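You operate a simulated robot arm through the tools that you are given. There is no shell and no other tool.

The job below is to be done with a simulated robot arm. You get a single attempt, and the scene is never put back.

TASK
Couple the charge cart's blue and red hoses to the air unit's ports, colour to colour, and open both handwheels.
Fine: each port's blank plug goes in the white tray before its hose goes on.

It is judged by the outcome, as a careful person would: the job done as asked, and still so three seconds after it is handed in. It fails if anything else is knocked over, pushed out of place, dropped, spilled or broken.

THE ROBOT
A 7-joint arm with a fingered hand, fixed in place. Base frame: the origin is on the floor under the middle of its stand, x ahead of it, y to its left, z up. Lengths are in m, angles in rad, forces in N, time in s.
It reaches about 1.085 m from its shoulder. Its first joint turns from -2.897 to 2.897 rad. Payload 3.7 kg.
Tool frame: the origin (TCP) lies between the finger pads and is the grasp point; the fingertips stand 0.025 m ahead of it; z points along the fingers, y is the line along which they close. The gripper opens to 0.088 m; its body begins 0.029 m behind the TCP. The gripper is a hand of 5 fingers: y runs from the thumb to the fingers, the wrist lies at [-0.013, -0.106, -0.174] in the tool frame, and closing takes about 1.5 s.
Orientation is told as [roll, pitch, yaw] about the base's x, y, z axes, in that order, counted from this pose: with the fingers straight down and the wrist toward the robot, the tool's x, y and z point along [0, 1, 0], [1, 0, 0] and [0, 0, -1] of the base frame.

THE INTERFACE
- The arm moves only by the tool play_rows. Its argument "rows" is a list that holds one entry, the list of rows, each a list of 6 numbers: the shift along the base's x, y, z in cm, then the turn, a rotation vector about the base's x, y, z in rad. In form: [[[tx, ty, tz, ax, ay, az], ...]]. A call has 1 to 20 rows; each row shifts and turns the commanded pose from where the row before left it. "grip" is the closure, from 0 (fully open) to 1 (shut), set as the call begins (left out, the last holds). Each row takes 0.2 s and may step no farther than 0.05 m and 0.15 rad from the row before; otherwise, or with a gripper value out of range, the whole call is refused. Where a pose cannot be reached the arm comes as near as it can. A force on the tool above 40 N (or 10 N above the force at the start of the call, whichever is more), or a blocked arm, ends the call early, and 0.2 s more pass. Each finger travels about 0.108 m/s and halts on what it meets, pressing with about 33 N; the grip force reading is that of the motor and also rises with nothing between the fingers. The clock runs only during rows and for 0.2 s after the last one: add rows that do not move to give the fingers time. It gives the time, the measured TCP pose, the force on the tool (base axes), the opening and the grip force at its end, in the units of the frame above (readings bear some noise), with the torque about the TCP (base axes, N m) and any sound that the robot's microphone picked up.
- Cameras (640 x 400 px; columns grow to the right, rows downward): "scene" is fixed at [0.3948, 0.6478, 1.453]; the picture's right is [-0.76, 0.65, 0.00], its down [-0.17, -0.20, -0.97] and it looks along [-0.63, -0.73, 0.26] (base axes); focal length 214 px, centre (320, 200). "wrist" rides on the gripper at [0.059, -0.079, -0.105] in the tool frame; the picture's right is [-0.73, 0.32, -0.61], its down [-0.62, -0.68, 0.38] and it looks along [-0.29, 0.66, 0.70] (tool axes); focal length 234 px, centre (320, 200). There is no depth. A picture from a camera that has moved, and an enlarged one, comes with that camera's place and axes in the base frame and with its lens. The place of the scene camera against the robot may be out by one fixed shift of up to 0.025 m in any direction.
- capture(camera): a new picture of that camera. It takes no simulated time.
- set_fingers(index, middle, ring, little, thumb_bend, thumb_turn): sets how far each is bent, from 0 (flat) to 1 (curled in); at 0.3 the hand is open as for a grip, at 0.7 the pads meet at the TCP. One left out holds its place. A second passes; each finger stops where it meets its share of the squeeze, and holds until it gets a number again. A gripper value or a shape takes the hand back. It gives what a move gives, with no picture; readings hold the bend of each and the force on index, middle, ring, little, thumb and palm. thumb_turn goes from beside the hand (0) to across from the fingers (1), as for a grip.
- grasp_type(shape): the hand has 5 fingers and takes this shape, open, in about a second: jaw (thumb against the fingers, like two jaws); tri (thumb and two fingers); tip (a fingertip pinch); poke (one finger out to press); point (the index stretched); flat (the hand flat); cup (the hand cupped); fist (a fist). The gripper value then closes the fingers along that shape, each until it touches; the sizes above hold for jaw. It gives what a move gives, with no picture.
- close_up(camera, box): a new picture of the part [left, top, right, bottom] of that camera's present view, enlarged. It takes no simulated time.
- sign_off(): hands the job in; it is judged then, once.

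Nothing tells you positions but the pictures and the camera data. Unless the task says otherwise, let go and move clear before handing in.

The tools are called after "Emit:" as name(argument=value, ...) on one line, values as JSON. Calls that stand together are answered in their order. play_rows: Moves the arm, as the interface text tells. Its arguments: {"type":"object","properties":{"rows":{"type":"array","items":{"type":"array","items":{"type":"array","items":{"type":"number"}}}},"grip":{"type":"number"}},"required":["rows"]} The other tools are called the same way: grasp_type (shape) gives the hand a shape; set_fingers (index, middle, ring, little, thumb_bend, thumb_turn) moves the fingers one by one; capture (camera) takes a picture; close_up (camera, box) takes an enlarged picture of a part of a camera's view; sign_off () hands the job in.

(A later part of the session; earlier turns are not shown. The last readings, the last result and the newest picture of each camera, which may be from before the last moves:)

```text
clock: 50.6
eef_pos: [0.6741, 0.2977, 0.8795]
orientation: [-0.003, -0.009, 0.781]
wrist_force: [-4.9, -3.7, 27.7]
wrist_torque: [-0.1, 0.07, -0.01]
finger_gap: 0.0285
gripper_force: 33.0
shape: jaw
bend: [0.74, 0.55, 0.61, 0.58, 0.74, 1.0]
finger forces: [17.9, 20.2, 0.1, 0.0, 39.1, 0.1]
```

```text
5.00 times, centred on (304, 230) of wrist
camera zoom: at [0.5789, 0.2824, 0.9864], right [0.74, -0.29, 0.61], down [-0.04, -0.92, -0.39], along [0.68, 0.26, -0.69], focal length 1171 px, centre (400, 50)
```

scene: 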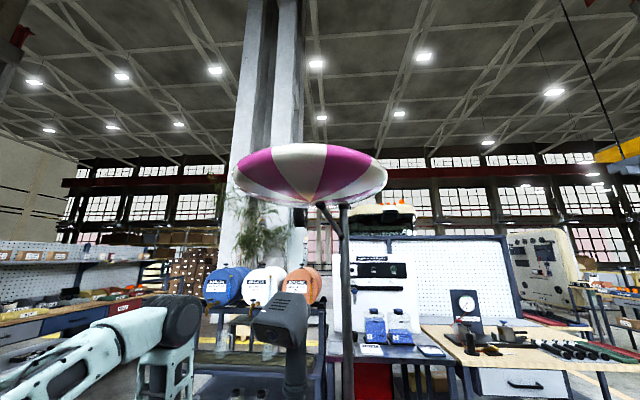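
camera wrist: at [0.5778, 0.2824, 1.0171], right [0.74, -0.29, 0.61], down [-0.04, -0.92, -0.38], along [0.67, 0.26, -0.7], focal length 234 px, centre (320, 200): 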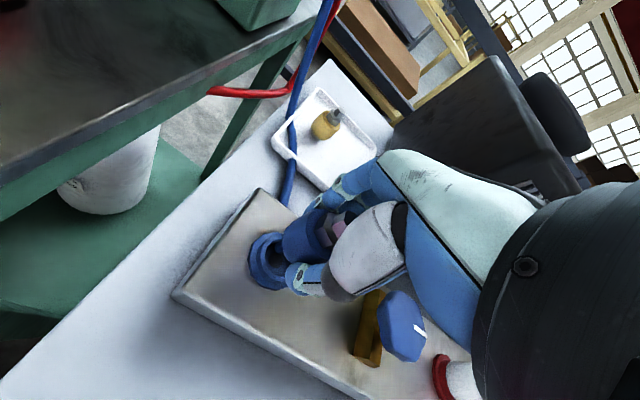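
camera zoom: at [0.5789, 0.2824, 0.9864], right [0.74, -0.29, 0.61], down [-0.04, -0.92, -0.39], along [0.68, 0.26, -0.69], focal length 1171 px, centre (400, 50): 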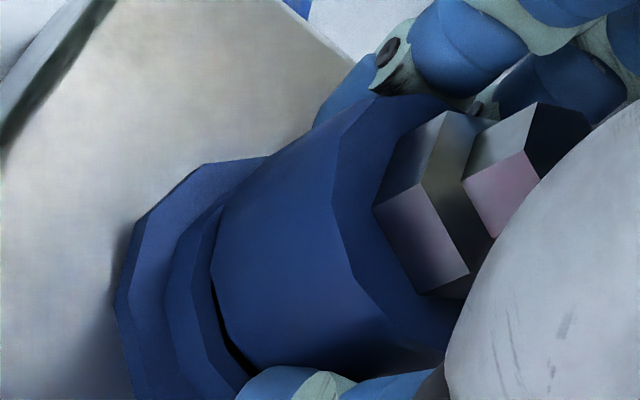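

Emit:
play_rows(rows=[[[0, 0, 0.1, 0, 0, 0], [0, 0, 0.1, 0, 0, 0], [0, 0, 0, 0, 0, 0]]])

Emit:
play_rows(rows=[[[0, 0, 0, 0, 0, 0], [0, 0, 0, 0, 0, 0], [0, 0, 0, 0, 0, 0], [0, 0, 0, 0, 0, 0], [0, 0, 0, 0, 0, 0], [0, 0, 0, 0, 0, 0]]], grip=0)

Emit:
close_up(camera="wrist", box=[240, 190, 368, 270])

```text
clock: 51.4
eef_pos: [0.6749, 0.2967, 0.8792]
orientation: [0.0, -0.003, 0.78]
wrist_force: [0.2, -0.8, 18.7]
wrist_torque: [0.03, -0.07, 0.0]
finger_gap: 0.0289
gripper_force: 33.3
shape: jaw
bend: [0.74, 0.55, 0.61, 0.58, 0.74, 1.0]
finger forces: [19.9, 19.0, 0.0, 0.1, 32.1, 0.0]
```

```text
clock: 52.8
eef_pos: [0.674, 0.2966, 0.8793]
orientation: [0.002, -0.003, 0.781]
wrist_force: [-0.9, 0.7, 0.2]
wrist_torque: [0.03, 0.02, 0.02]
finger_gap: 0.0874
gripper_force: 0.0
shape: jaw
bend: [0.3, 0.3, 0.3, 0.3, 0.3, 0.98]
finger forces: [0.0, 0.0, 0.1, 0.0, 0.1, 0.1]
```

```text
5.00 times, centred on (304, 230) of wrist
camera zoom: at [0.5793, 0.2827, 0.9867], right [0.74, -0.29, 0.61], down [-0.04, -0.92, -0.39], along [0.67, 0.26, -0.69], focal length 1171 px, centre (400, 50)
```

zoom: 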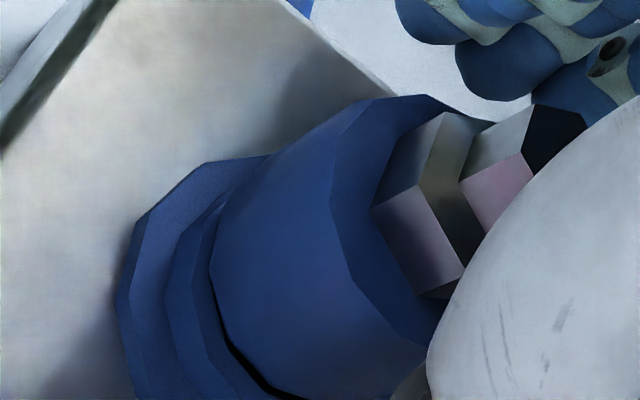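

Released. I rise and inspect how the coupler sits on the port.

Emit:
play_rows(rows=[[[0, 0, 1, 0, 0, 0], [0, 0, 2, 0, 0, 0], [0, 0, 3, 0, 0, 0], [0, 0, 3, 0, 0, 0], [0, 0, 0, 0, 0, 0]]])

Emit:
capture(camera="wrist")

Emit:
close_up(camera="wrist", box=[190, 240, 290, 302])

```text
clock: 54.0
eef_pos: [0.6738, 0.2981, 0.9708]
orientation: [0.0, -0.002, 0.783]
wrist_force: [-0.6, -0.7, 0.5]
wrist_torque: [0.0, 0.02, 0.02]
finger_gap: 0.0877
gripper_force: 0.1
shape: jaw
bend: [0.3, 0.3, 0.3, 0.3, 0.3, 0.98]
finger forces: [0.0, 0.0, 0.1, 0.0, 0.0, 0.0]
```

```text
taken
camera wrist: at [0.5792, 0.2824, 1.0769], right [0.74, -0.29, 0.61], down [-0.04, -0.92, -0.38], along [0.67, 0.26, -0.69], focal length 234 px, centre (320, 200)
```

wrist: 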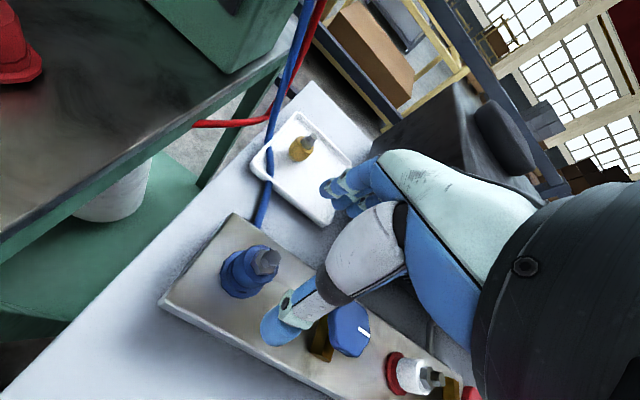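

```text
6.40 times, centred on (240, 271) of wrist
camera zoom: at [0.5792, 0.2824, 1.0769], right [0.74, -0.29, 0.61], down [-0.04, -0.92, -0.38], along [0.67, 0.26, -0.69], focal length 1499 px, centre (832, -254)
```

zoom: 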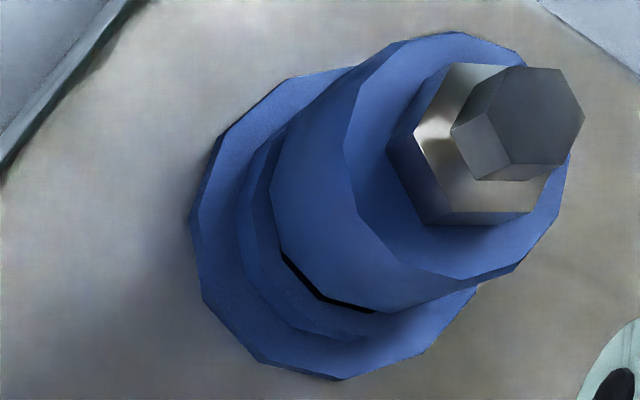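

The blue coupler is on but looks slightly tilted with a thin gap on the near side, so it isn't fully home. I'll close the fingers and use the fingertips to press squarely on its hex from above.

Emit:
play_rows(rows=[[[0, 0, 1, 0, 0, 0], [0, 0, 0, 0, 0, 0], [0, 0, 0, 0, 0, 0], [0, 0, 0, 0, 0, 0], [0, 0, 0, 0, 0, 0], [0, 0, 0, 0, 0, 0], [0, 0, 0, 0, 0, 0], [0, 0, 0, 0, 0, 0]]], grip=1)

Emit:
capture(camera="wrist")

Emit:
close_up(camera="wrist", box=[200, 180, 360, 280])

```text
clock: 55.8
eef_pos: [0.6739, 0.2974, 0.9795]
orientation: [0.0, -0.004, 0.782]
wrist_force: [-0.4, 0.0, -0.4]
wrist_torque: [0.03, -0.04, 0.04]
finger_gap: 0.0
gripper_force: 33.3
shape: jaw
bend: [0.7, 0.7, 0.7, 0.7, 0.73, 1.0]
finger forces: [0.0, 0.1, 0.0, 0.0, 0.0, 0.0]
```

```text
taken
camera wrist: at [0.5792, 0.2823, 1.0865], right [0.74, -0.29, 0.61], down [-0.04, -0.92, -0.39], along [0.67, 0.26, -0.69], focal length 234 px, centre (320, 200)
```

wrist: 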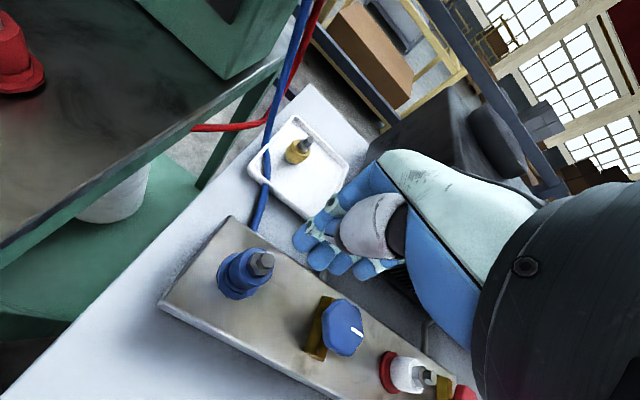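

```text
4.00 times, centred on (280, 230) of wrist
camera zoom: at [0.5792, 0.2823, 1.0865], right [0.74, -0.29, 0.61], down [-0.04, -0.92, -0.39], along [0.67, 0.26, -0.69], focal length 937 px, centre (480, 80)
```

zoom: 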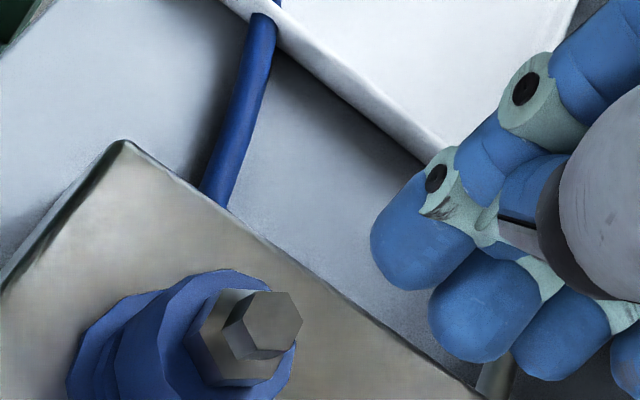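

The fingertips sit just beside the TCP line. I shift slightly to press the near side of the hex and lower onto it.

Emit:
play_rows(rows=[[[0.1, -0.4, -2, 0, 0, 0], [0, 0, -1.5, 0, 0, 0], [0, 0, -0.7, 0, 0, 0], [0, 0, 0, 0, 0, 0]]])

Emit:
close_up(camera="wrist", box=[220, 190, 380, 290])

```text
clock: 56.8
eef_pos: [0.6758, 0.2939, 0.9375]
orientation: [0.001, -0.004, 0.781]
wrist_force: [-0.3, -0.5, 0.6]
wrist_torque: [0.01, -0.02, -0.01]
finger_gap: 0.0
gripper_force: 32.7
shape: jaw
bend: [0.7, 0.7, 0.7, 0.7, 0.73, 1.0]
finger forces: [0.0, 0.0, 0.1, 0.0, 0.1, 0.0]
```

```text
4.00 times, centred on (300, 240) of wrist
camera zoom: at [0.58, 0.2781, 1.0445], right [0.74, -0.29, 0.61], down [-0.04, -0.92, -0.39], along [0.67, 0.26, -0.69], focal length 937 px, centre (400, 40)
```

zoom: 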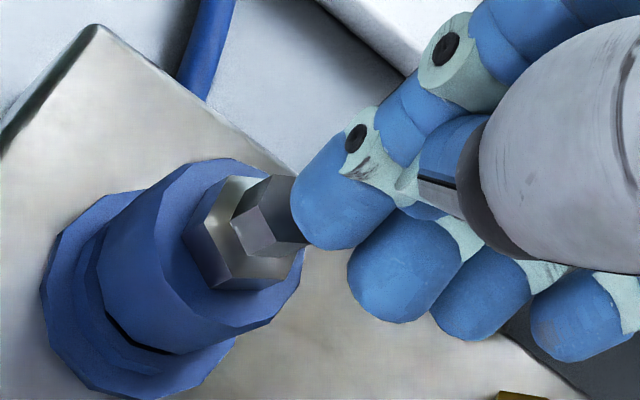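

Emit:
play_rows(rows=[[[-0.2, -0.2, -0.5, 0, 0, 0], [0, 0, -0.3, 0, 0, 0], [0, 0, 0, 0, 0, 0]]])

Emit:
close_up(camera="wrist", box=[220, 190, 380, 290])

```text
clock: 57.6
eef_pos: [0.674, 0.2906, 0.9295]
orientation: [0.001, -0.002, 0.781]
wrist_force: [-0.2, 0.7, 0.4]
wrist_torque: [0.01, -0.01, 0.0]
finger_gap: 0.0
gripper_force: 32.9
shape: jaw
bend: [0.7, 0.7, 0.7, 0.7, 0.73, 1.0]
finger forces: [0.0, 0.0, 0.0, 0.1, 0.0, 0.1]
```

```text
4.00 times, centred on (300, 240) of wrist
camera zoom: at [0.5781, 0.2764, 1.0365], right [0.74, -0.29, 0.61], down [-0.04, -0.92, -0.39], along [0.67, 0.26, -0.69], focal length 937 px, centre (400, 40)
```

zoom: 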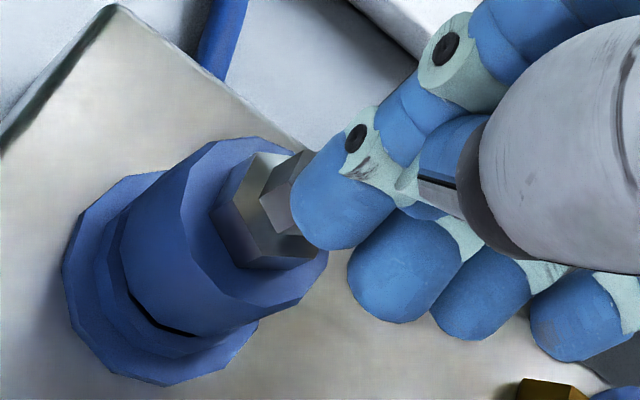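

Emit:
play_rows(rows=[[[0, 0, -0.2, 0, 0, 0], [0, 0, -0.2, 0, 0, 0], [0, 0, 0, 0, 0, 0]]])

Emit:
play_rows(rows=[[[0, 0, -0.2, 0, 0, 0], [0, 0, -0.2, 0, 0, 0], [0, 0, 0, 0, 0, 0]]])

Emit:
close_up(camera="wrist", box=[220, 190, 380, 290])

```text
clock: 58.4
eef_pos: [0.6737, 0.2915, 0.9262]
orientation: [-0.001, -0.005, 0.781]
wrist_force: [1.6, 1.1, 6.0]
wrist_torque: [0.02, -0.06, -0.02]
finger_gap: 0.0
gripper_force: 33.1
shape: jaw
bend: [0.7, 0.7, 0.7, 0.7, 0.73, 1.0]
finger forces: [6.9, 0.1, 0.1, 0.0, 0.0, 0.0]
```

```text
clock: 59.2
eef_pos: [0.673, 0.2923, 0.9244]
orientation: [-0.001, -0.009, 0.784]
wrist_force: [8.3, 6.9, 35.5]
wrist_torque: [0.19, -0.04, -0.04]
finger_gap: 0.0
gripper_force: 33.1
shape: jaw
bend: [0.7, 0.7, 0.7, 0.7, 0.74, 1.0]
finger forces: [35.9, 0.1, 0.0, 0.1, 0.0, 0.0]
```

```text
4.00 times, centred on (300, 240) of wrist
camera zoom: at [0.5778, 0.2772, 1.0308], right [0.74, -0.29, 0.61], down [-0.04, -0.92, -0.39], along [0.68, 0.26, -0.69], focal length 937 px, centre (400, 40)
```

zoom: 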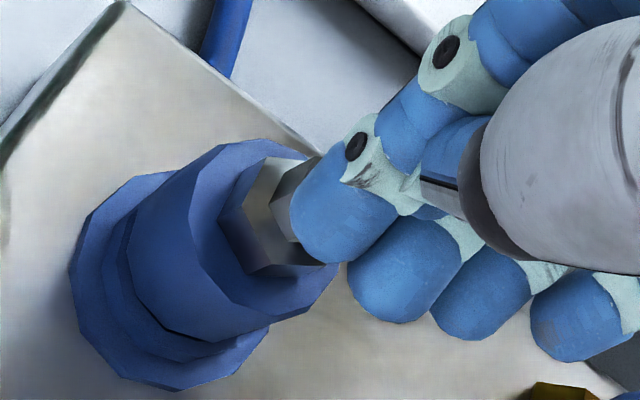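

The gap has closed under about 35 N. I lift off and check it stays seated.

Emit:
play_rows(rows=[[[0, 0, 0.5, 0, 0, 0], [0, 0, 1.5, 0, 0, 0], [0, 0, 3, 0, 0, 0], [0, 0, 0, 0, 0, 0]]])

Emit:
capture(camera="wrist")

Emit:
close_up(camera="wrist", box=[190, 240, 290, 302])

```text
clock: 60.2
eef_pos: [0.6751, 0.2921, 0.973]
orientation: [-0.001, -0.002, 0.781]
wrist_force: [0.6, -0.7, 0.2]
wrist_torque: [-0.02, -0.01, -0.02]
finger_gap: 0.0
gripper_force: 32.8
shape: jaw
bend: [0.7, 0.7, 0.7, 0.7, 0.74, 1.0]
finger forces: [0.0, 0.1, 0.0, 0.2, 0.1, 0.1]
```

```text
taken
camera wrist: at [0.5786, 0.277, 1.0788], right [0.74, -0.29, 0.61], down [-0.04, -0.92, -0.38], along [0.67, 0.26, -0.69], focal length 234 px, centre (320, 200)
```

wrist: 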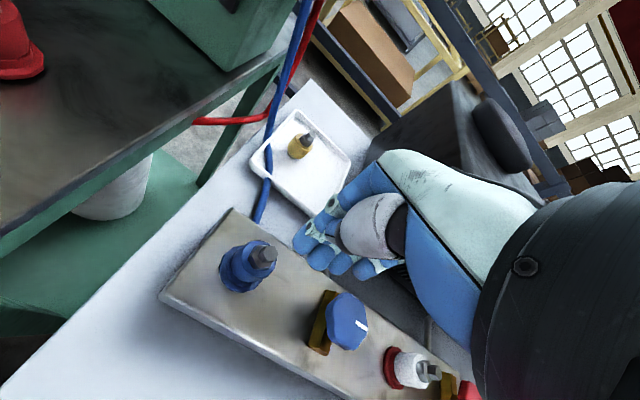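

```text
6.40 times, centred on (240, 271) of wrist
camera zoom: at [0.5786, 0.277, 1.0788], right [0.74, -0.29, 0.61], down [-0.04, -0.92, -0.38], along [0.67, 0.26, -0.69], focal length 1499 px, centre (832, -254)
```

zoom: 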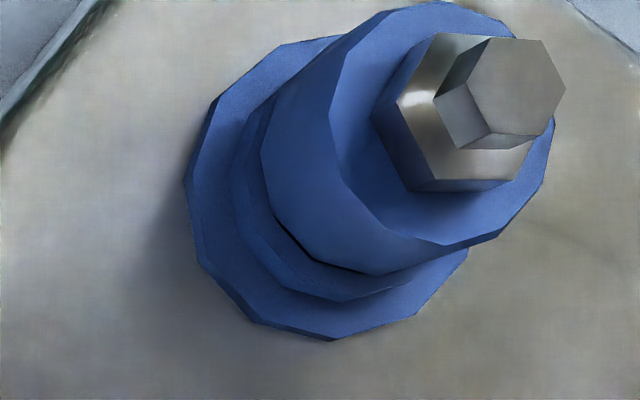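

The blue coupler is seated straight now, with the collar gap closed. Next I open the hand and move over the red port's white plug.

Emit:
play_rows(rows=[[[0, 0, 3, 0, 0, 0], [3.32, -3.2, 0, 0, 0, 0], [3.32, -3.2, 0, 0, 0, 0], [3.32, -3.2, 0, 0, 0, 0], [3.32, -3.2, 0, 0, 0, 0], [3.32, -3.2, 0, 0, 0, 0], [0, 0, 0, 0, 0, 0], [0, 0, 0, 0, 0, 0]]], grip=0)

Emit:
capture(camera="wrist")

Emit:
close_up(camera="wrist", box=[190, 230, 290, 292])

```text
clock: 62.0
eef_pos: [0.8382, 0.1301, 1.0009]
orientation: [0.0, -0.003, 0.781]
wrist_force: [-0.8, 0.5, -0.8]
wrist_torque: [0.0, -0.01, -0.02]
finger_gap: 0.0877
gripper_force: 0.0
shape: jaw
bend: [0.3, 0.3, 0.3, 0.3, 0.3, 0.98]
finger forces: [0.1, 0.1, 0.0, 0.1, 0.0, 0.0]
```

```text
taken
camera wrist: at [0.7442, 0.116, 1.1085], right [0.74, -0.29, 0.61], down [-0.04, -0.92, -0.39], along [0.67, 0.26, -0.69], focal length 234 px, centre (320, 200)
```

wrist: 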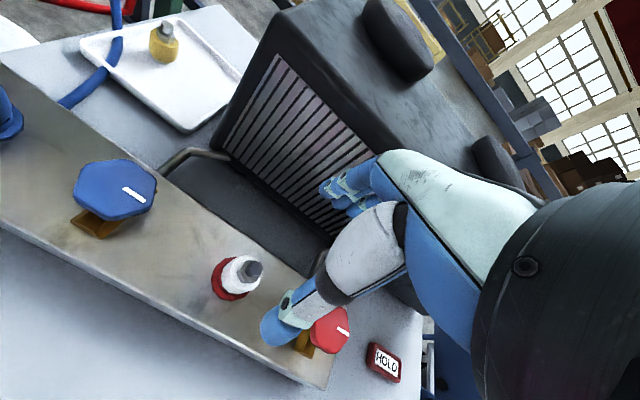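

```text
6.40 times, centred on (240, 261) of wrist
camera zoom: at [0.7442, 0.116, 1.1085], right [0.74, -0.29, 0.61], down [-0.04, -0.92, -0.39], along [0.67, 0.26, -0.69], focal length 1499 px, centre (832, -190)
```

zoom: 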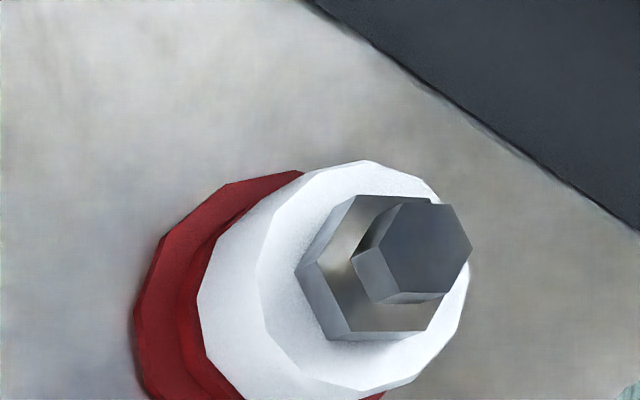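

The white plug is centred under the hand within a millimetre. I descend to grasp it.

Emit:
play_rows(rows=[[[0.1, 0, -3, 0, 0, 0], [0, 0, -3, 0, 0, 0], [0, 0, -2.5, 0, 0, 0], [0, 0, -1.5, 0, 0, 0], [0, 0, -1.0, 0, 0, 0], [0, 0, -0.9, 0, 0, 0], [0, 0, 0, 0, 0, 0]]])

Emit:
capture(camera="wrist")

Emit:
close_up(camera="wrist", box=[220, 160, 420, 285])

```text
clock: 63.6
eef_pos: [0.8404, 0.1316, 0.8817]
orientation: [-0.001, -0.005, 0.783]
wrist_force: [-0.5, 0.4, -1.3]
wrist_torque: [0.04, 0.01, -0.05]
finger_gap: 0.0878
gripper_force: 0.1
shape: jaw
bend: [0.3, 0.3, 0.3, 0.3, 0.3, 0.98]
finger forces: [0.0, 0.0, 0.0, 0.1, 0.0, 0.0]
```

```text
taken
camera wrist: at [0.7446, 0.1166, 0.9894], right [0.74, -0.29, 0.61], down [-0.04, -0.92, -0.39], along [0.67, 0.26, -0.69], focal length 234 px, centre (320, 200)
```

wrist: 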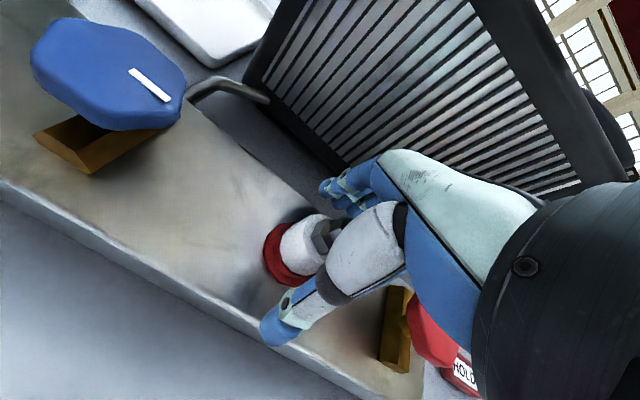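

```text
3.20 times, centred on (320, 222) of wrist
camera zoom: at [0.7446, 0.1166, 0.9894], right [0.74, -0.29, 0.61], down [-0.04, -0.92, -0.39], along [0.67, 0.26, -0.69], focal length 749 px, centre (320, 128)
```

zoom: 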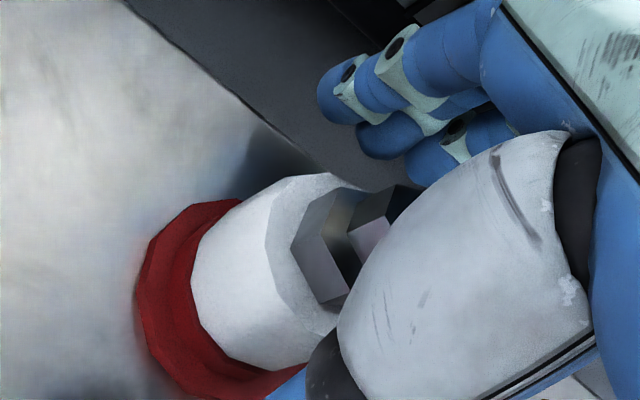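

Same picture as with the yellow plug. I close on it and wait.

Emit:
play_rows(rows=[[[0, 0, 0, 0, 0, 0], [0, 0, 0, 0, 0, 0], [0, 0, 0, 0, 0, 0], [0, 0, 0, 0, 0, 0], [0, 0, 0, 0, 0, 0], [0, 0, 0, 0, 0, 0], [0, 0, 0, 0, 0, 0], [0, 0, 0, 0, 0, 0]]], grip=1)

Emit:
play_rows(rows=[[[0, 0, 0.2, 0, 0, 0], [0, 0, 0.2, 0, 0, 0], [0, 0, 0.2, 0, 0, 0], [0, 0, 0.2, 0, 0, 0], [0, 0, 0, 0, 0, 0]]])

Emit:
close_up(camera="wrist", box=[220, 160, 420, 285])

```text
clock: 65.4
eef_pos: [0.8393, 0.1308, 0.882]
orientation: [0.0, -0.004, 0.782]
wrist_force: [-4.2, -6.6, -2.5]
wrist_torque: [-0.1, 0.07, -0.01]
finger_gap: 0.0268
gripper_force: 33.2
shape: jaw
bend: [0.74, 0.57, 0.62, 0.6, 0.73, 1.0]
finger forces: [15.7, 8.2, 0.0, 0.0, 30.3, 0.0]
```

```text
clock: 66.6
eef_pos: [0.8398, 0.1313, 0.8902]
orientation: [0.001, -0.003, 0.782]
wrist_force: [-0.9, -0.2, -2.0]
wrist_torque: [0.01, 0.02, -0.01]
finger_gap: 0.0264
gripper_force: 32.5
shape: jaw
bend: [0.74, 0.57, 0.62, 0.6, 0.74, 1.0]
finger forces: [19.3, 9.5, 0.0, 0.0, 27.9, 0.0]
```

```text
3.20 times, centred on (320, 222) of wrist
camera zoom: at [0.745, 0.1169, 0.9976], right [0.74, -0.29, 0.61], down [-0.04, -0.92, -0.39], along [0.67, 0.26, -0.69], focal length 749 px, centre (320, 128)
```

zoom: 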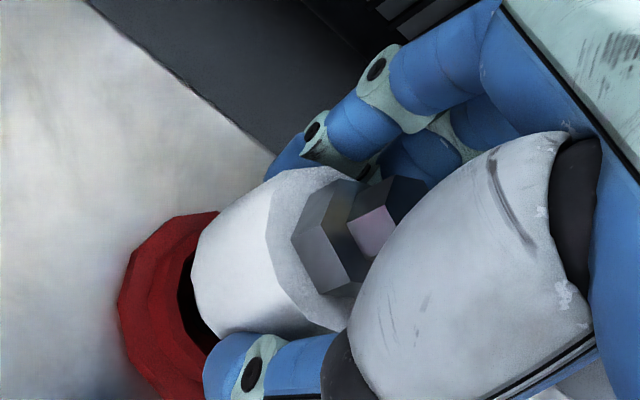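

The white plug is free. I carry it up, back along the manifold, then out over the tray beside the yellow one, staying clear of the black unit.

Emit:
play_rows(rows=[[[0, 0, 1, 0, 0, 0], [0, 0, 3, 0, 0, 0], [0, 0, 3.5, 0, 0, 0], [0, 0, 3.5, 0, 0, 0], [-3.37, 3.47, 0, 0, 0, 0], [-3.37, 3.47, 0, 0, 0, 0], [-3.37, 3.47, 0, 0, 0, 0], [-3.37, 3.47, 0, 0, 0, 0], [2.88, 3.09, 0, 0, 0, 0], [2.88, 3.09, 0, 0, 0, 0], [2.88, 3.09, 0, 0, 0, 0], [2.88, 3.09, 0, 0, 0, 0], [2.88, 3.09, 0, 0, 0, 0], [0, 0, 0, 0, 0, 0]]])

Emit:
capture(camera="wrist")

```text
clock: 69.6
eef_pos: [0.8505, 0.4247, 1.0006]
orientation: [0.001, -0.003, 0.781]
wrist_force: [-1.1, -0.2, -1.4]
wrist_torque: [-0.02, -0.03, -0.02]
finger_gap: 0.0262
gripper_force: 32.7
shape: jaw
bend: [0.74, 0.57, 0.63, 0.6, 0.74, 1.0]
finger forces: [19.4, 9.7, 0.1, 0.0, 28.0, 0.1]
```

```text
taken
camera wrist: at [0.7551, 0.4102, 1.1074], right [0.74, -0.29, 0.61], down [-0.04, -0.92, -0.38], along [0.67, 0.26, -0.69], focal length 234 px, centre (320, 200)
```

wrist: 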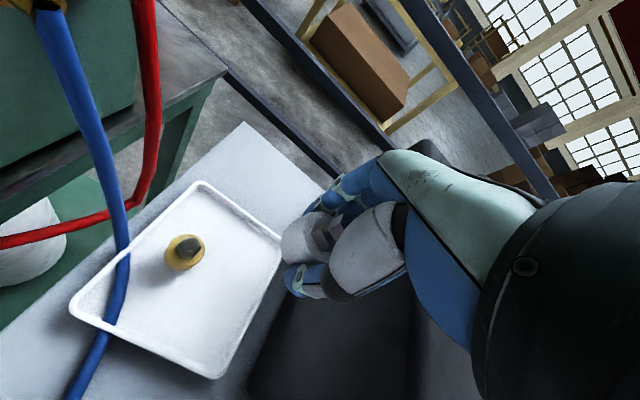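

The landing spot lies clear of the yellow plug and inside the tray rim. I lower the white plug.

Emit:
play_rows(rows=[[[0, 0, -3, 0, 0, 0], [0, 0, -3, 0, 0, 0], [0, 0, -3, 0, 0, 0], [0, 0, -3, 0, 0, 0], [0, 0, -2, 0, 0, 0], [0, 0, -1, 0, 0, 0], [0, 0, -0.4, 0, 0, 0], [0, 0, 0, 0, 0, 0]]])

Emit:
capture(camera="wrist")

```text
clock: 71.4
eef_pos: [0.8495, 0.4251, 0.8461]
orientation: [0.001, -0.004, 0.78]
wrist_force: [0.1, 0.1, -0.8]
wrist_torque: [0.01, 0.01, 0.02]
finger_gap: 0.0257
gripper_force: 33.2
shape: jaw
bend: [0.74, 0.57, 0.63, 0.6, 0.74, 1.0]
finger forces: [19.5, 9.6, 0.1, 0.0, 27.8, 0.0]
```

```text
taken
camera wrist: at [0.754, 0.4099, 0.953], right [0.74, -0.29, 0.61], down [-0.04, -0.92, -0.39], along [0.67, 0.26, -0.69], focal length 234 px, centre (320, 200)
```

wrist: 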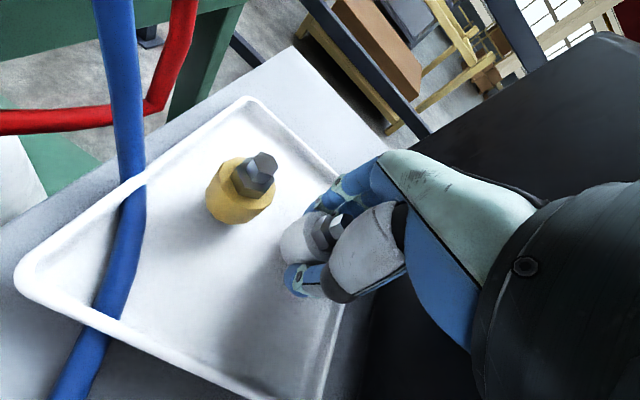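

Emit:
play_rows(rows=[[[0, 0, -0.2, 0, 0, 0], [0, 0, -0.2, 0, 0, 0], [0, 0, -0.1, 0, 0, 0], [0, 0, 0, 0, 0, 0]]])

Emit:
close_up(camera="wrist", box=[200, 160, 400, 285])

```text
clock: 72.4
eef_pos: [0.8505, 0.4259, 0.8412]
orientation: [0.0, -0.003, 0.783]
wrist_force: [-0.7, 0.1, -0.5]
wrist_torque: [-0.01, -0.02, 0.0]
finger_gap: 0.026
gripper_force: 33.3
shape: jaw
bend: [0.74, 0.57, 0.63, 0.6, 0.74, 1.0]
finger forces: [19.6, 9.6, 0.0, 0.0, 27.8, 0.0]
```

```text
3.20 times, centred on (300, 222) of wrist
camera zoom: at [0.7543, 0.4102, 0.9482], right [0.74, -0.29, 0.61], down [-0.04, -0.92, -0.39], along [0.67, 0.26, -0.69], focal length 749 px, centre (384, 128)
```

zoom: 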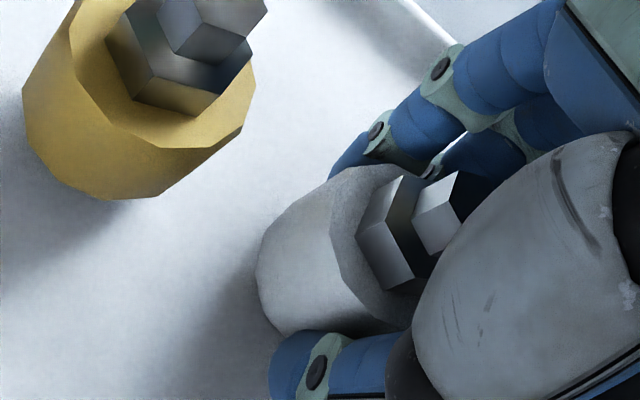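

Emit:
play_rows(rows=[[[0, 0, -0.15, 0, 0, 0], [0, 0, -0.15, 0, 0, 0], [0, 0, 0, 0, 0, 0]]])

```text
clock: 73.2
eef_pos: [0.8501, 0.4248, 0.839]
orientation: [-0.002, -0.006, 0.781]
wrist_force: [0.4, 0.1, 9.8]
wrist_torque: [0.02, -0.08, 0.0]
finger_gap: 0.0264
gripper_force: 33.2
shape: jaw
bend: [0.74, 0.57, 0.63, 0.6, 0.74, 1.0]
finger forces: [20.1, 10.1, 0.0, 0.0, 28.9, 0.0]
```

The white plug has touched down (≈10 N). I ease up a hair and release gradually.

Emit:
play_rows(rows=[[[0, 0, 0.1, 0, 0, 0], [0, 0, 0, 0, 0, 0]]])

Emit:
play_rows(rows=[[[0, 0, 0, 0, 0, 0], [0, 0, 0, 0, 0, 0], [0, 0, 0, 0, 0, 0]]], grip=0.5)

Emit:
play_rows(rows=[[[0, 0, 0, 0, 0, 0], [0, 0, 0, 0, 0, 0], [0, 0, 0, 0, 0, 0], [0, 0, 0, 0, 0, 0], [0, 0, 1, 0, 0, 0], [0, 0, 2, 0, 0, 0], [0, 0, 3, 0, 0, 0], [0, 0, 4, 0, 0, 0], [0, 0, 4, 0, 0, 0], [0, 0, 0, 0, 0, 0]]], grip=0)

Emit:
capture(camera="wrist")

```text
clock: 73.8
eef_pos: [0.8488, 0.4251, 0.8393]
orientation: [0.0, -0.003, 0.783]
wrist_force: [0.7, 0.2, 7.0]
wrist_torque: [0.11, -0.06, -0.03]
finger_gap: 0.0261
gripper_force: 33.3
shape: jaw
bend: [0.74, 0.57, 0.63, 0.6, 0.74, 1.0]
finger forces: [20.1, 10.3, 0.0, 0.0, 28.6, 0.0]
```

```text
clock: 74.6
eef_pos: [0.8494, 0.4243, 0.8383]
orientation: [0.0, -0.002, 0.781]
wrist_force: [-0.5, -0.2, 0.6]
wrist_torque: [0.01, -0.02, 0.03]
finger_gap: 0.0439
gripper_force: 0.2
shape: jaw
bend: [0.74, 0.45, 0.41, 0.41, 0.7, 1.0]
finger forces: [0.1, 0.0, 0.0, 0.0, 0.0, 0.0]
```

```text
clock: 76.8
eef_pos: [0.8486, 0.4248, 0.9805]
orientation: [-0.001, -0.003, 0.782]
wrist_force: [0.1, 0.6, -0.2]
wrist_torque: [0.01, -0.04, -0.03]
finger_gap: 0.0876
gripper_force: 0.1
shape: jaw
bend: [0.3, 0.3, 0.3, 0.3, 0.3, 0.98]
finger forces: [0.0, 0.1, 0.1, 0.0, 0.0, 0.0]
```

```text
taken
camera wrist: at [0.7542, 0.4098, 1.0865], right [0.74, -0.29, 0.61], down [-0.04, -0.92, -0.39], along [0.67, 0.26, -0.69], focal length 234 px, centre (320, 200)
```

wrist: 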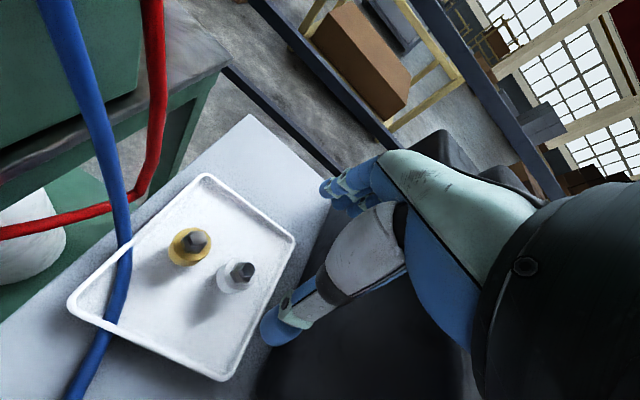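

Both plugs are standing in the tray. I retreat and move over to the red coupler on the cart deck.

Emit:
play_rows(rows=[[[-2.88, -3.09, 1, 0, 0, 0], [-2.88, -3.09, 1, 0, 0, 0], [-2.88, -3.09, 1, 0, 0, 0], [-2.88, -3.09, 1, 0, 0, 0], [-2.88, -3.09, 1, 0, 0, 0], [-3.03, 3.47, 0, 0, 0, 0], [-3.03, 3.47, 0, 0, 0, 0], [-3.03, 3.47, 0, 0, 0, 0], [-3.03, 3.47, 0, 0, 0, 0], [-3.03, 3.47, 0, 0, 0, 0], [-3.03, 3.47, 0, 0, 0, 0], [0, 0, 0, 0, 0, 0]]])

Emit:
capture(camera="wrist")

Emit:
close_up(camera="wrist", box=[190, 220, 318, 300])

```text
clock: 79.4
eef_pos: [0.5249, 0.4793, 1.029]
orientation: [0.0, -0.005, 0.782]
wrist_force: [-0.1, 0.2, 0.3]
wrist_torque: [-0.01, -0.02, 0.0]
finger_gap: 0.0881
gripper_force: 0.0
shape: jaw
bend: [0.3, 0.3, 0.3, 0.3, 0.3, 0.98]
finger forces: [0.0, 0.1, 0.0, 0.1, 0.0, 0.0]
```

```text
taken
camera wrist: at [0.4284, 0.4644, 1.1366], right [0.74, -0.29, 0.61], down [-0.04, -0.92, -0.39], along [0.67, 0.26, -0.69], focal length 234 px, centre (320, 200)
```

wrist: 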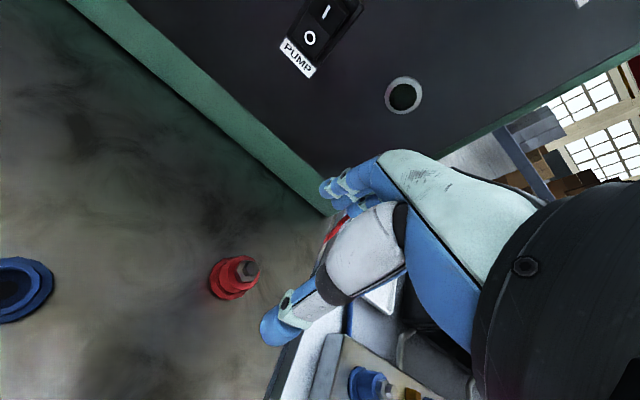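

```text
5.00 times, centred on (254, 260) of wrist
camera zoom: at [0.4284, 0.4644, 1.1366], right [0.74, -0.29, 0.61], down [-0.04, -0.92, -0.39], along [0.67, 0.26, -0.69], focal length 1171 px, centre (650, -100)
```

zoom: 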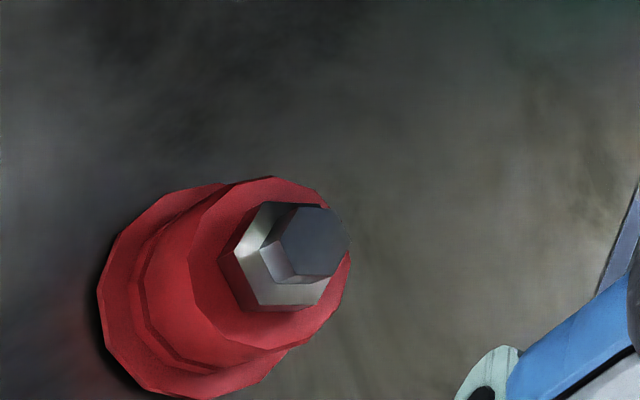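

The red coupler is within 2 mm of the hand axis. I trim the offset and tiny tilt, then descend to grasp height.

Emit:
play_rows(rows=[[[-0.1, 0.1, -3, -0.0025, 0.0025, 0], [0, 0, -3, 0, 0, 0], [0, 0, -3, 0, 0, 0], [0, 0, -2, 0, 0, 0], [0, 0, -1.2, 0, 0, 0], [0, 0, -0.8, 0, 0, 0], [0, 0, 0, 0, 0, 0]]])

Emit:
capture(camera="wrist")

Emit:
close_up(camera="wrist", box=[220, 160, 420, 285])

```text
clock: 81.0
eef_pos: [0.5236, 0.4799, 0.8994]
orientation: [-0.001, 0.0, 0.782]
wrist_force: [0.5, 0.1, -0.2]
wrist_torque: [0.02, 0.0, -0.02]
finger_gap: 0.088
gripper_force: 0.0
shape: jaw
bend: [0.3, 0.3, 0.3, 0.3, 0.3, 0.98]
finger forces: [0.0, 0.1, 0.1, 0.0, 0.0, 0.0]
```

```text
taken
camera wrist: at [0.4273, 0.4645, 1.0069], right [0.74, -0.29, 0.61], down [-0.04, -0.92, -0.38], along [0.67, 0.26, -0.7], focal length 234 px, centre (320, 200)
```

wrist: 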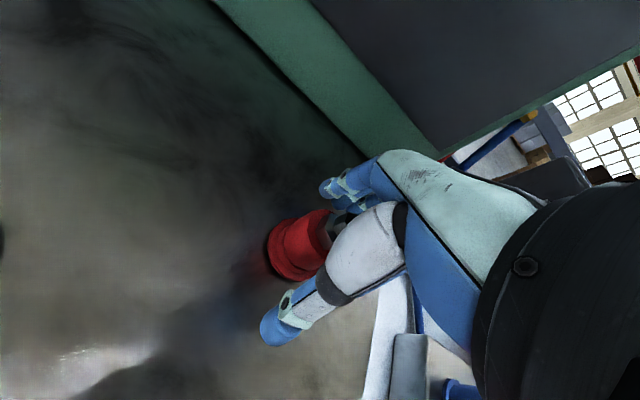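

```text
3.20 times, centred on (320, 222) of wrist
camera zoom: at [0.4273, 0.4645, 1.0069], right [0.74, -0.29, 0.61], down [-0.04, -0.92, -0.38], along [0.67, 0.26, -0.7], focal length 749 px, centre (320, 128)
```

zoom: 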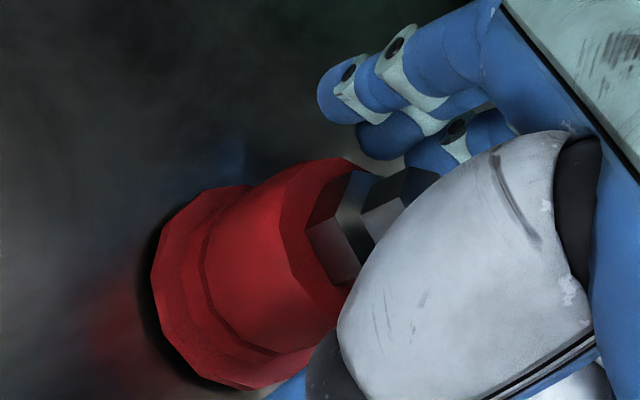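

Emit:
play_rows(rows=[[[0, 0, 0, 0, 0, 0], [0, 0, 0, 0, 0, 0], [0, 0, 0, 0, 0, 0], [0, 0, 0, 0, 0, 0], [0, 0, 0, 0, 0, 0], [0, 0, 0, 0, 0, 0], [0, 0, 0, 0, 0, 0], [0, 0, 0, 0, 0, 0]]], grip=1)

Emit:
play_rows(rows=[[[0, 0, 0.2, 0, 0, 0], [0, 0, 0.2, 0, 0, 0], [0, 0, 0.2, 0, 0, 0], [0, 0, 0, 0, 0, 0]]])

Emit:
close_up(camera="wrist", box=[220, 160, 420, 285])

```text
clock: 82.8
eef_pos: [0.5232, 0.4798, 0.9004]
orientation: [0.0, 0.001, 0.782]
wrist_force: [-3.1, -2.1, 0.0]
wrist_torque: [0.03, 0.0, 0.03]
finger_gap: 0.0278
gripper_force: 33.6
shape: jaw
bend: [0.74, 0.52, 0.57, 0.53, 0.74, 1.0]
finger forces: [16.2, 9.8, 0.0, 0.0, 28.2, 0.0]
```

```text
clock: 83.8
eef_pos: [0.5225, 0.4792, 0.9051]
orientation: [-0.001, 0.001, 0.781]
wrist_force: [-0.3, 1.0, -1.1]
wrist_torque: [-0.02, 0.01, 0.01]
finger_gap: 0.027
gripper_force: 32.5
shape: jaw
bend: [0.74, 0.53, 0.57, 0.53, 0.75, 1.0]
finger forces: [19.0, 9.5, 0.1, 0.0, 27.6, 0.0]
```

```text
3.20 times, centred on (320, 222) of wrist
camera zoom: at [0.428, 0.4649, 1.013], right [0.74, -0.29, 0.61], down [-0.04, -0.92, -0.38], along [0.67, 0.26, -0.7], focal length 749 px, centre (320, 128)
```

zoom: 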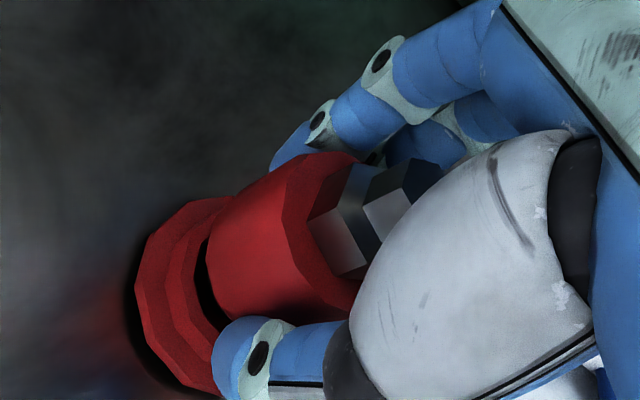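

The red coupler is free too. I carry it at height around to the red port.

Emit:
play_rows(rows=[[[0, 0, 1.5, 0, 0, 0], [0, 0, 3, 0, 0, 0], [0, 0, 4, 0, 0, 0], [0, 0, 4, 0, 0, 0], [2.79, -3.32, 0, 0, 0, 0], [2.79, -3.32, 0, 0, 0, 0], [2.79, -3.32, 0, 0, 0, 0], [2.79, -3.32, 0, 0, 0, 0], [2.79, -3.32, 0, 0, 0, 0], [2.79, -3.32, 0, 0, 0, 0], [2.97, -3.02, 0, 0, 0, 0], [2.97, -3.02, 0, 0, 0, 0], [2.97, -3.02, 0, 0, 0, 0], [2.97, -3.02, 0, 0, 0, 0], [2.97, -3.02, 0, 0, 0, 0], [0, 0, 0, 0, 0, 0]]])

Emit:
capture(camera="wrist")

Emit:
close_up(camera="wrist", box=[190, 230, 318, 310])

```text
clock: 87.2
eef_pos: [0.8378, 0.1283, 1.0299]
orientation: [0.001, 0.0, 0.781]
wrist_force: [-0.1, -0.3, -0.8]
wrist_torque: [0.0, 0.0, 0.0]
finger_gap: 0.0268
gripper_force: 32.9
shape: jaw
bend: [0.74, 0.53, 0.57, 0.53, 0.75, 1.0]
finger forces: [19.2, 9.4, 0.0, 0.0, 27.4, 0.0]
```

```text
taken
camera wrist: at [0.7429, 0.1142, 1.1371], right [0.74, -0.29, 0.61], down [-0.04, -0.92, -0.38], along [0.67, 0.26, -0.7], focal length 234 px, centre (320, 200)
```

wrist: 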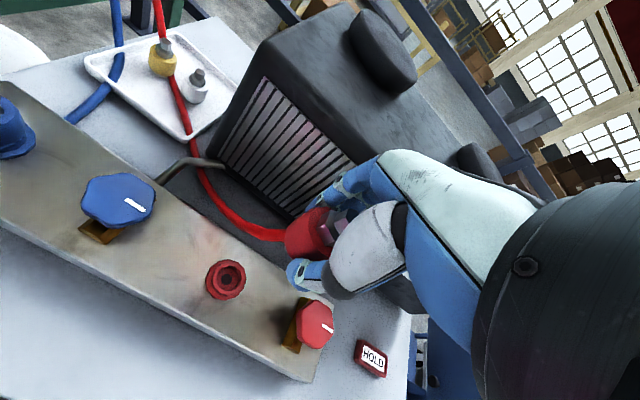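

```text
5.00 times, centred on (254, 270) of wrist
camera zoom: at [0.7429, 0.1142, 1.1371], right [0.74, -0.29, 0.61], down [-0.04, -0.92, -0.38], along [0.67, 0.26, -0.7], focal length 1171 px, centre (650, -150)
```

zoom: 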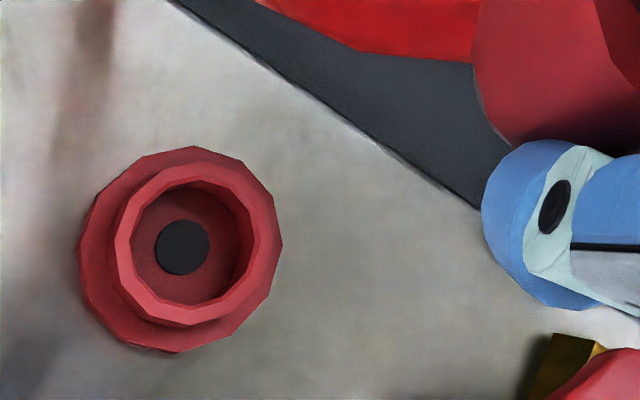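

The red socket is almost exactly under the coupler. I lower and re-measure the alignment.

Emit:
play_rows(rows=[[[0, 0, -3, 0, 0, 0], [0, 0, -3, 0, 0, 0], [0, 0, -2.5, 0, 0, 0], [0, 0, 0, 0, 0, 0], [0, 0, 0, 0, 0, 0]]])

Emit:
close_up(camera="wrist", box=[216, 210, 344, 290])

Emit:
close_up(camera="wrist", box=[216, 240, 312, 300])

```text
clock: 88.4
eef_pos: [0.8384, 0.1284, 0.9457]
orientation: [-0.001, -0.001, 0.781]
wrist_force: [-0.5, -1.1, -1.5]
wrist_torque: [0.02, -0.03, 0.02]
finger_gap: 0.0269
gripper_force: 33.0
shape: jaw
bend: [0.74, 0.53, 0.57, 0.53, 0.75, 1.0]
finger forces: [19.3, 9.5, 0.0, 0.0, 27.4, 0.1]
```

```text
5.00 times, centred on (280, 250) of wrist
camera zoom: at [0.7425, 0.1146, 1.0529], right [0.74, -0.29, 0.61], down [-0.04, -0.92, -0.38], along [0.67, 0.26, -0.7], focal length 1171 px, centre (520, -50)
```

zoom: 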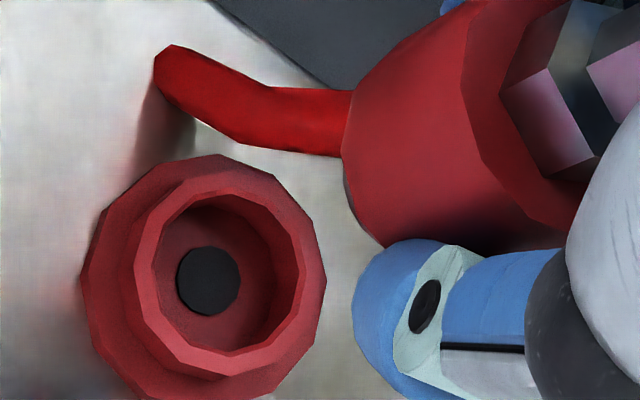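

```text
6.67 times, centred on (264, 270) of wrist
camera zoom: at [0.7425, 0.1146, 1.0529], right [0.74, -0.29, 0.61], down [-0.04, -0.92, -0.38], along [0.67, 0.26, -0.7], focal length 1561 px, centre (693, -267)
```

zoom: 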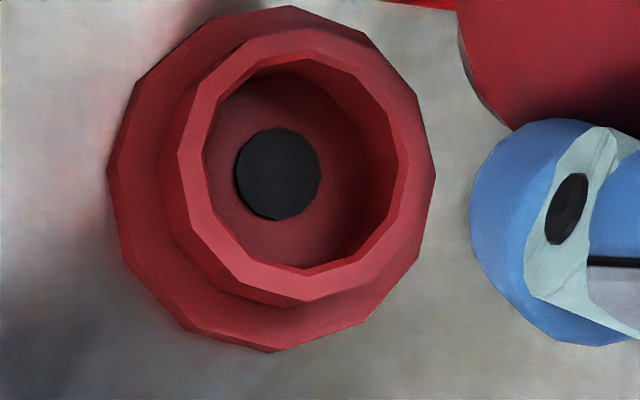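

Emit:
play_rows(rows=[[[0, 0, -2, 0, 0, 0], [0, 0, -1.5, 0, 0, 0], [0, 0, -1.2, 0, 0, 0], [0, 0, -0.8, 0, 0, 0], [0, 0, 0, 0, 0, 0]]])

Emit:
close_up(camera="wrist", box=[220, 160, 420, 285])

```text
clock: 89.6
eef_pos: [0.8386, 0.1292, 0.89]
orientation: [0.0, -0.001, 0.782]
wrist_force: [-0.6, 0.4, -1.3]
wrist_torque: [0.01, 0.01, -0.02]
finger_gap: 0.0266
gripper_force: 33.0
shape: jaw
bend: [0.74, 0.53, 0.57, 0.53, 0.75, 1.0]
finger forces: [19.3, 9.5, 0.0, 0.0, 27.3, 0.0]
```

```text
3.20 times, centred on (320, 222) of wrist
camera zoom: at [0.7433, 0.1148, 0.9977], right [0.74, -0.29, 0.61], down [-0.04, -0.92, -0.38], along [0.67, 0.26, -0.7], focal length 749 px, centre (320, 128)
```

zoom: 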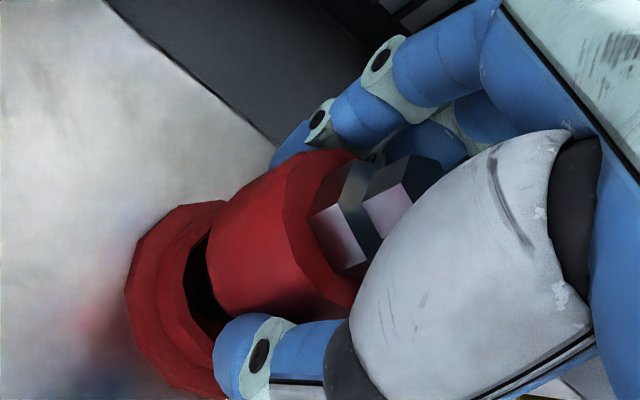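

Emit:
play_rows(rows=[[[0, 0, -0.25, 0, 0, 0], [0, 0, 0, 0, 0, 0]]])

Emit:
close_up(camera="wrist", box=[220, 160, 420, 285])

```text
clock: 90.2
eef_pos: [0.8388, 0.1283, 0.8885]
orientation: [-0.001, 0.001, 0.783]
wrist_force: [-0.4, 0.5, -1.8]
wrist_torque: [-0.01, -0.01, 0.01]
finger_gap: 0.0269
gripper_force: 32.8
shape: jaw
bend: [0.74, 0.53, 0.57, 0.53, 0.75, 1.0]
finger forces: [19.2, 9.5, 0.1, 0.0, 27.3, 0.0]
```

```text
3.20 times, centred on (320, 222) of wrist
camera zoom: at [0.7435, 0.1147, 0.9952], right [0.74, -0.29, 0.61], down [-0.04, -0.92, -0.38], along [0.67, 0.26, -0.7], focal length 749 px, centre (320, 128)
```

zoom: 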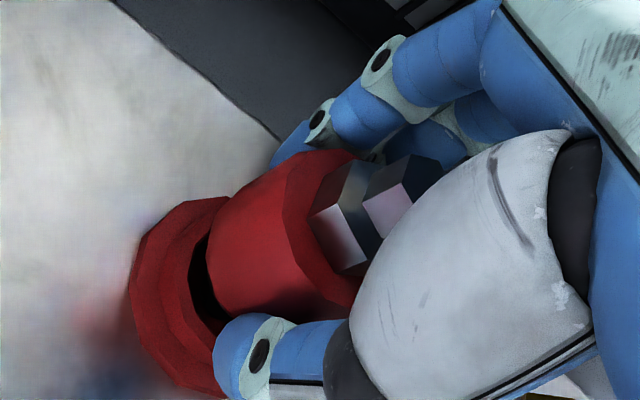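

The picture matches the deck-socket reference to within a fraction of a millimetre. I insert gently.

Emit:
play_rows(rows=[[[0, 0, -0.2, 0, 0, 0], [0, 0, -0.2, 0, 0, 0], [0, 0, 0, 0, 0, 0]]])

Emit:
play_rows(rows=[[[0, 0, -0.2, 0, 0, 0], [0, 0, 0, 0, 0, 0]]])

Emit:
close_up(camera="wrist", box=[240, 190, 368, 270])

```text
clock: 91.0
eef_pos: [0.8392, 0.1293, 0.8838]
orientation: [0.0, 0.001, 0.783]
wrist_force: [-1.1, -1.7, -0.6]
wrist_torque: [-0.04, 0.05, -0.04]
finger_gap: 0.0267
gripper_force: 33.1
shape: jaw
bend: [0.74, 0.53, 0.57, 0.53, 0.75, 1.0]
finger forces: [18.7, 8.9, 0.0, 0.0, 28.2, 0.0]
```

```text
clock: 91.6
eef_pos: [0.8393, 0.1284, 0.8822]
orientation: [0.0, 0.001, 0.783]
wrist_force: [-3.0, -3.1, 1.3]
wrist_torque: [-0.07, 0.06, 0.01]
finger_gap: 0.0269
gripper_force: 33.0
shape: jaw
bend: [0.74, 0.53, 0.57, 0.53, 0.75, 1.0]
finger forces: [17.9, 8.5, 0.1, 0.0, 29.4, 0.0]
```

```text
5.00 times, centred on (304, 230) of wrist
camera zoom: at [0.7435, 0.1144, 0.9894], right [0.74, -0.29, 0.61], down [-0.04, -0.92, -0.38], along [0.67, 0.26, -0.7], focal length 1171 px, centre (400, 50)
```

zoom: 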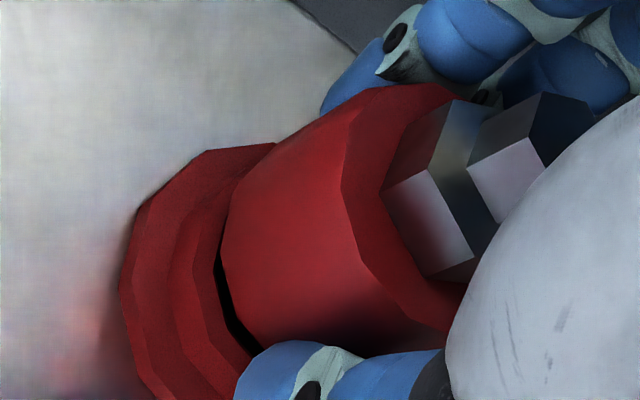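

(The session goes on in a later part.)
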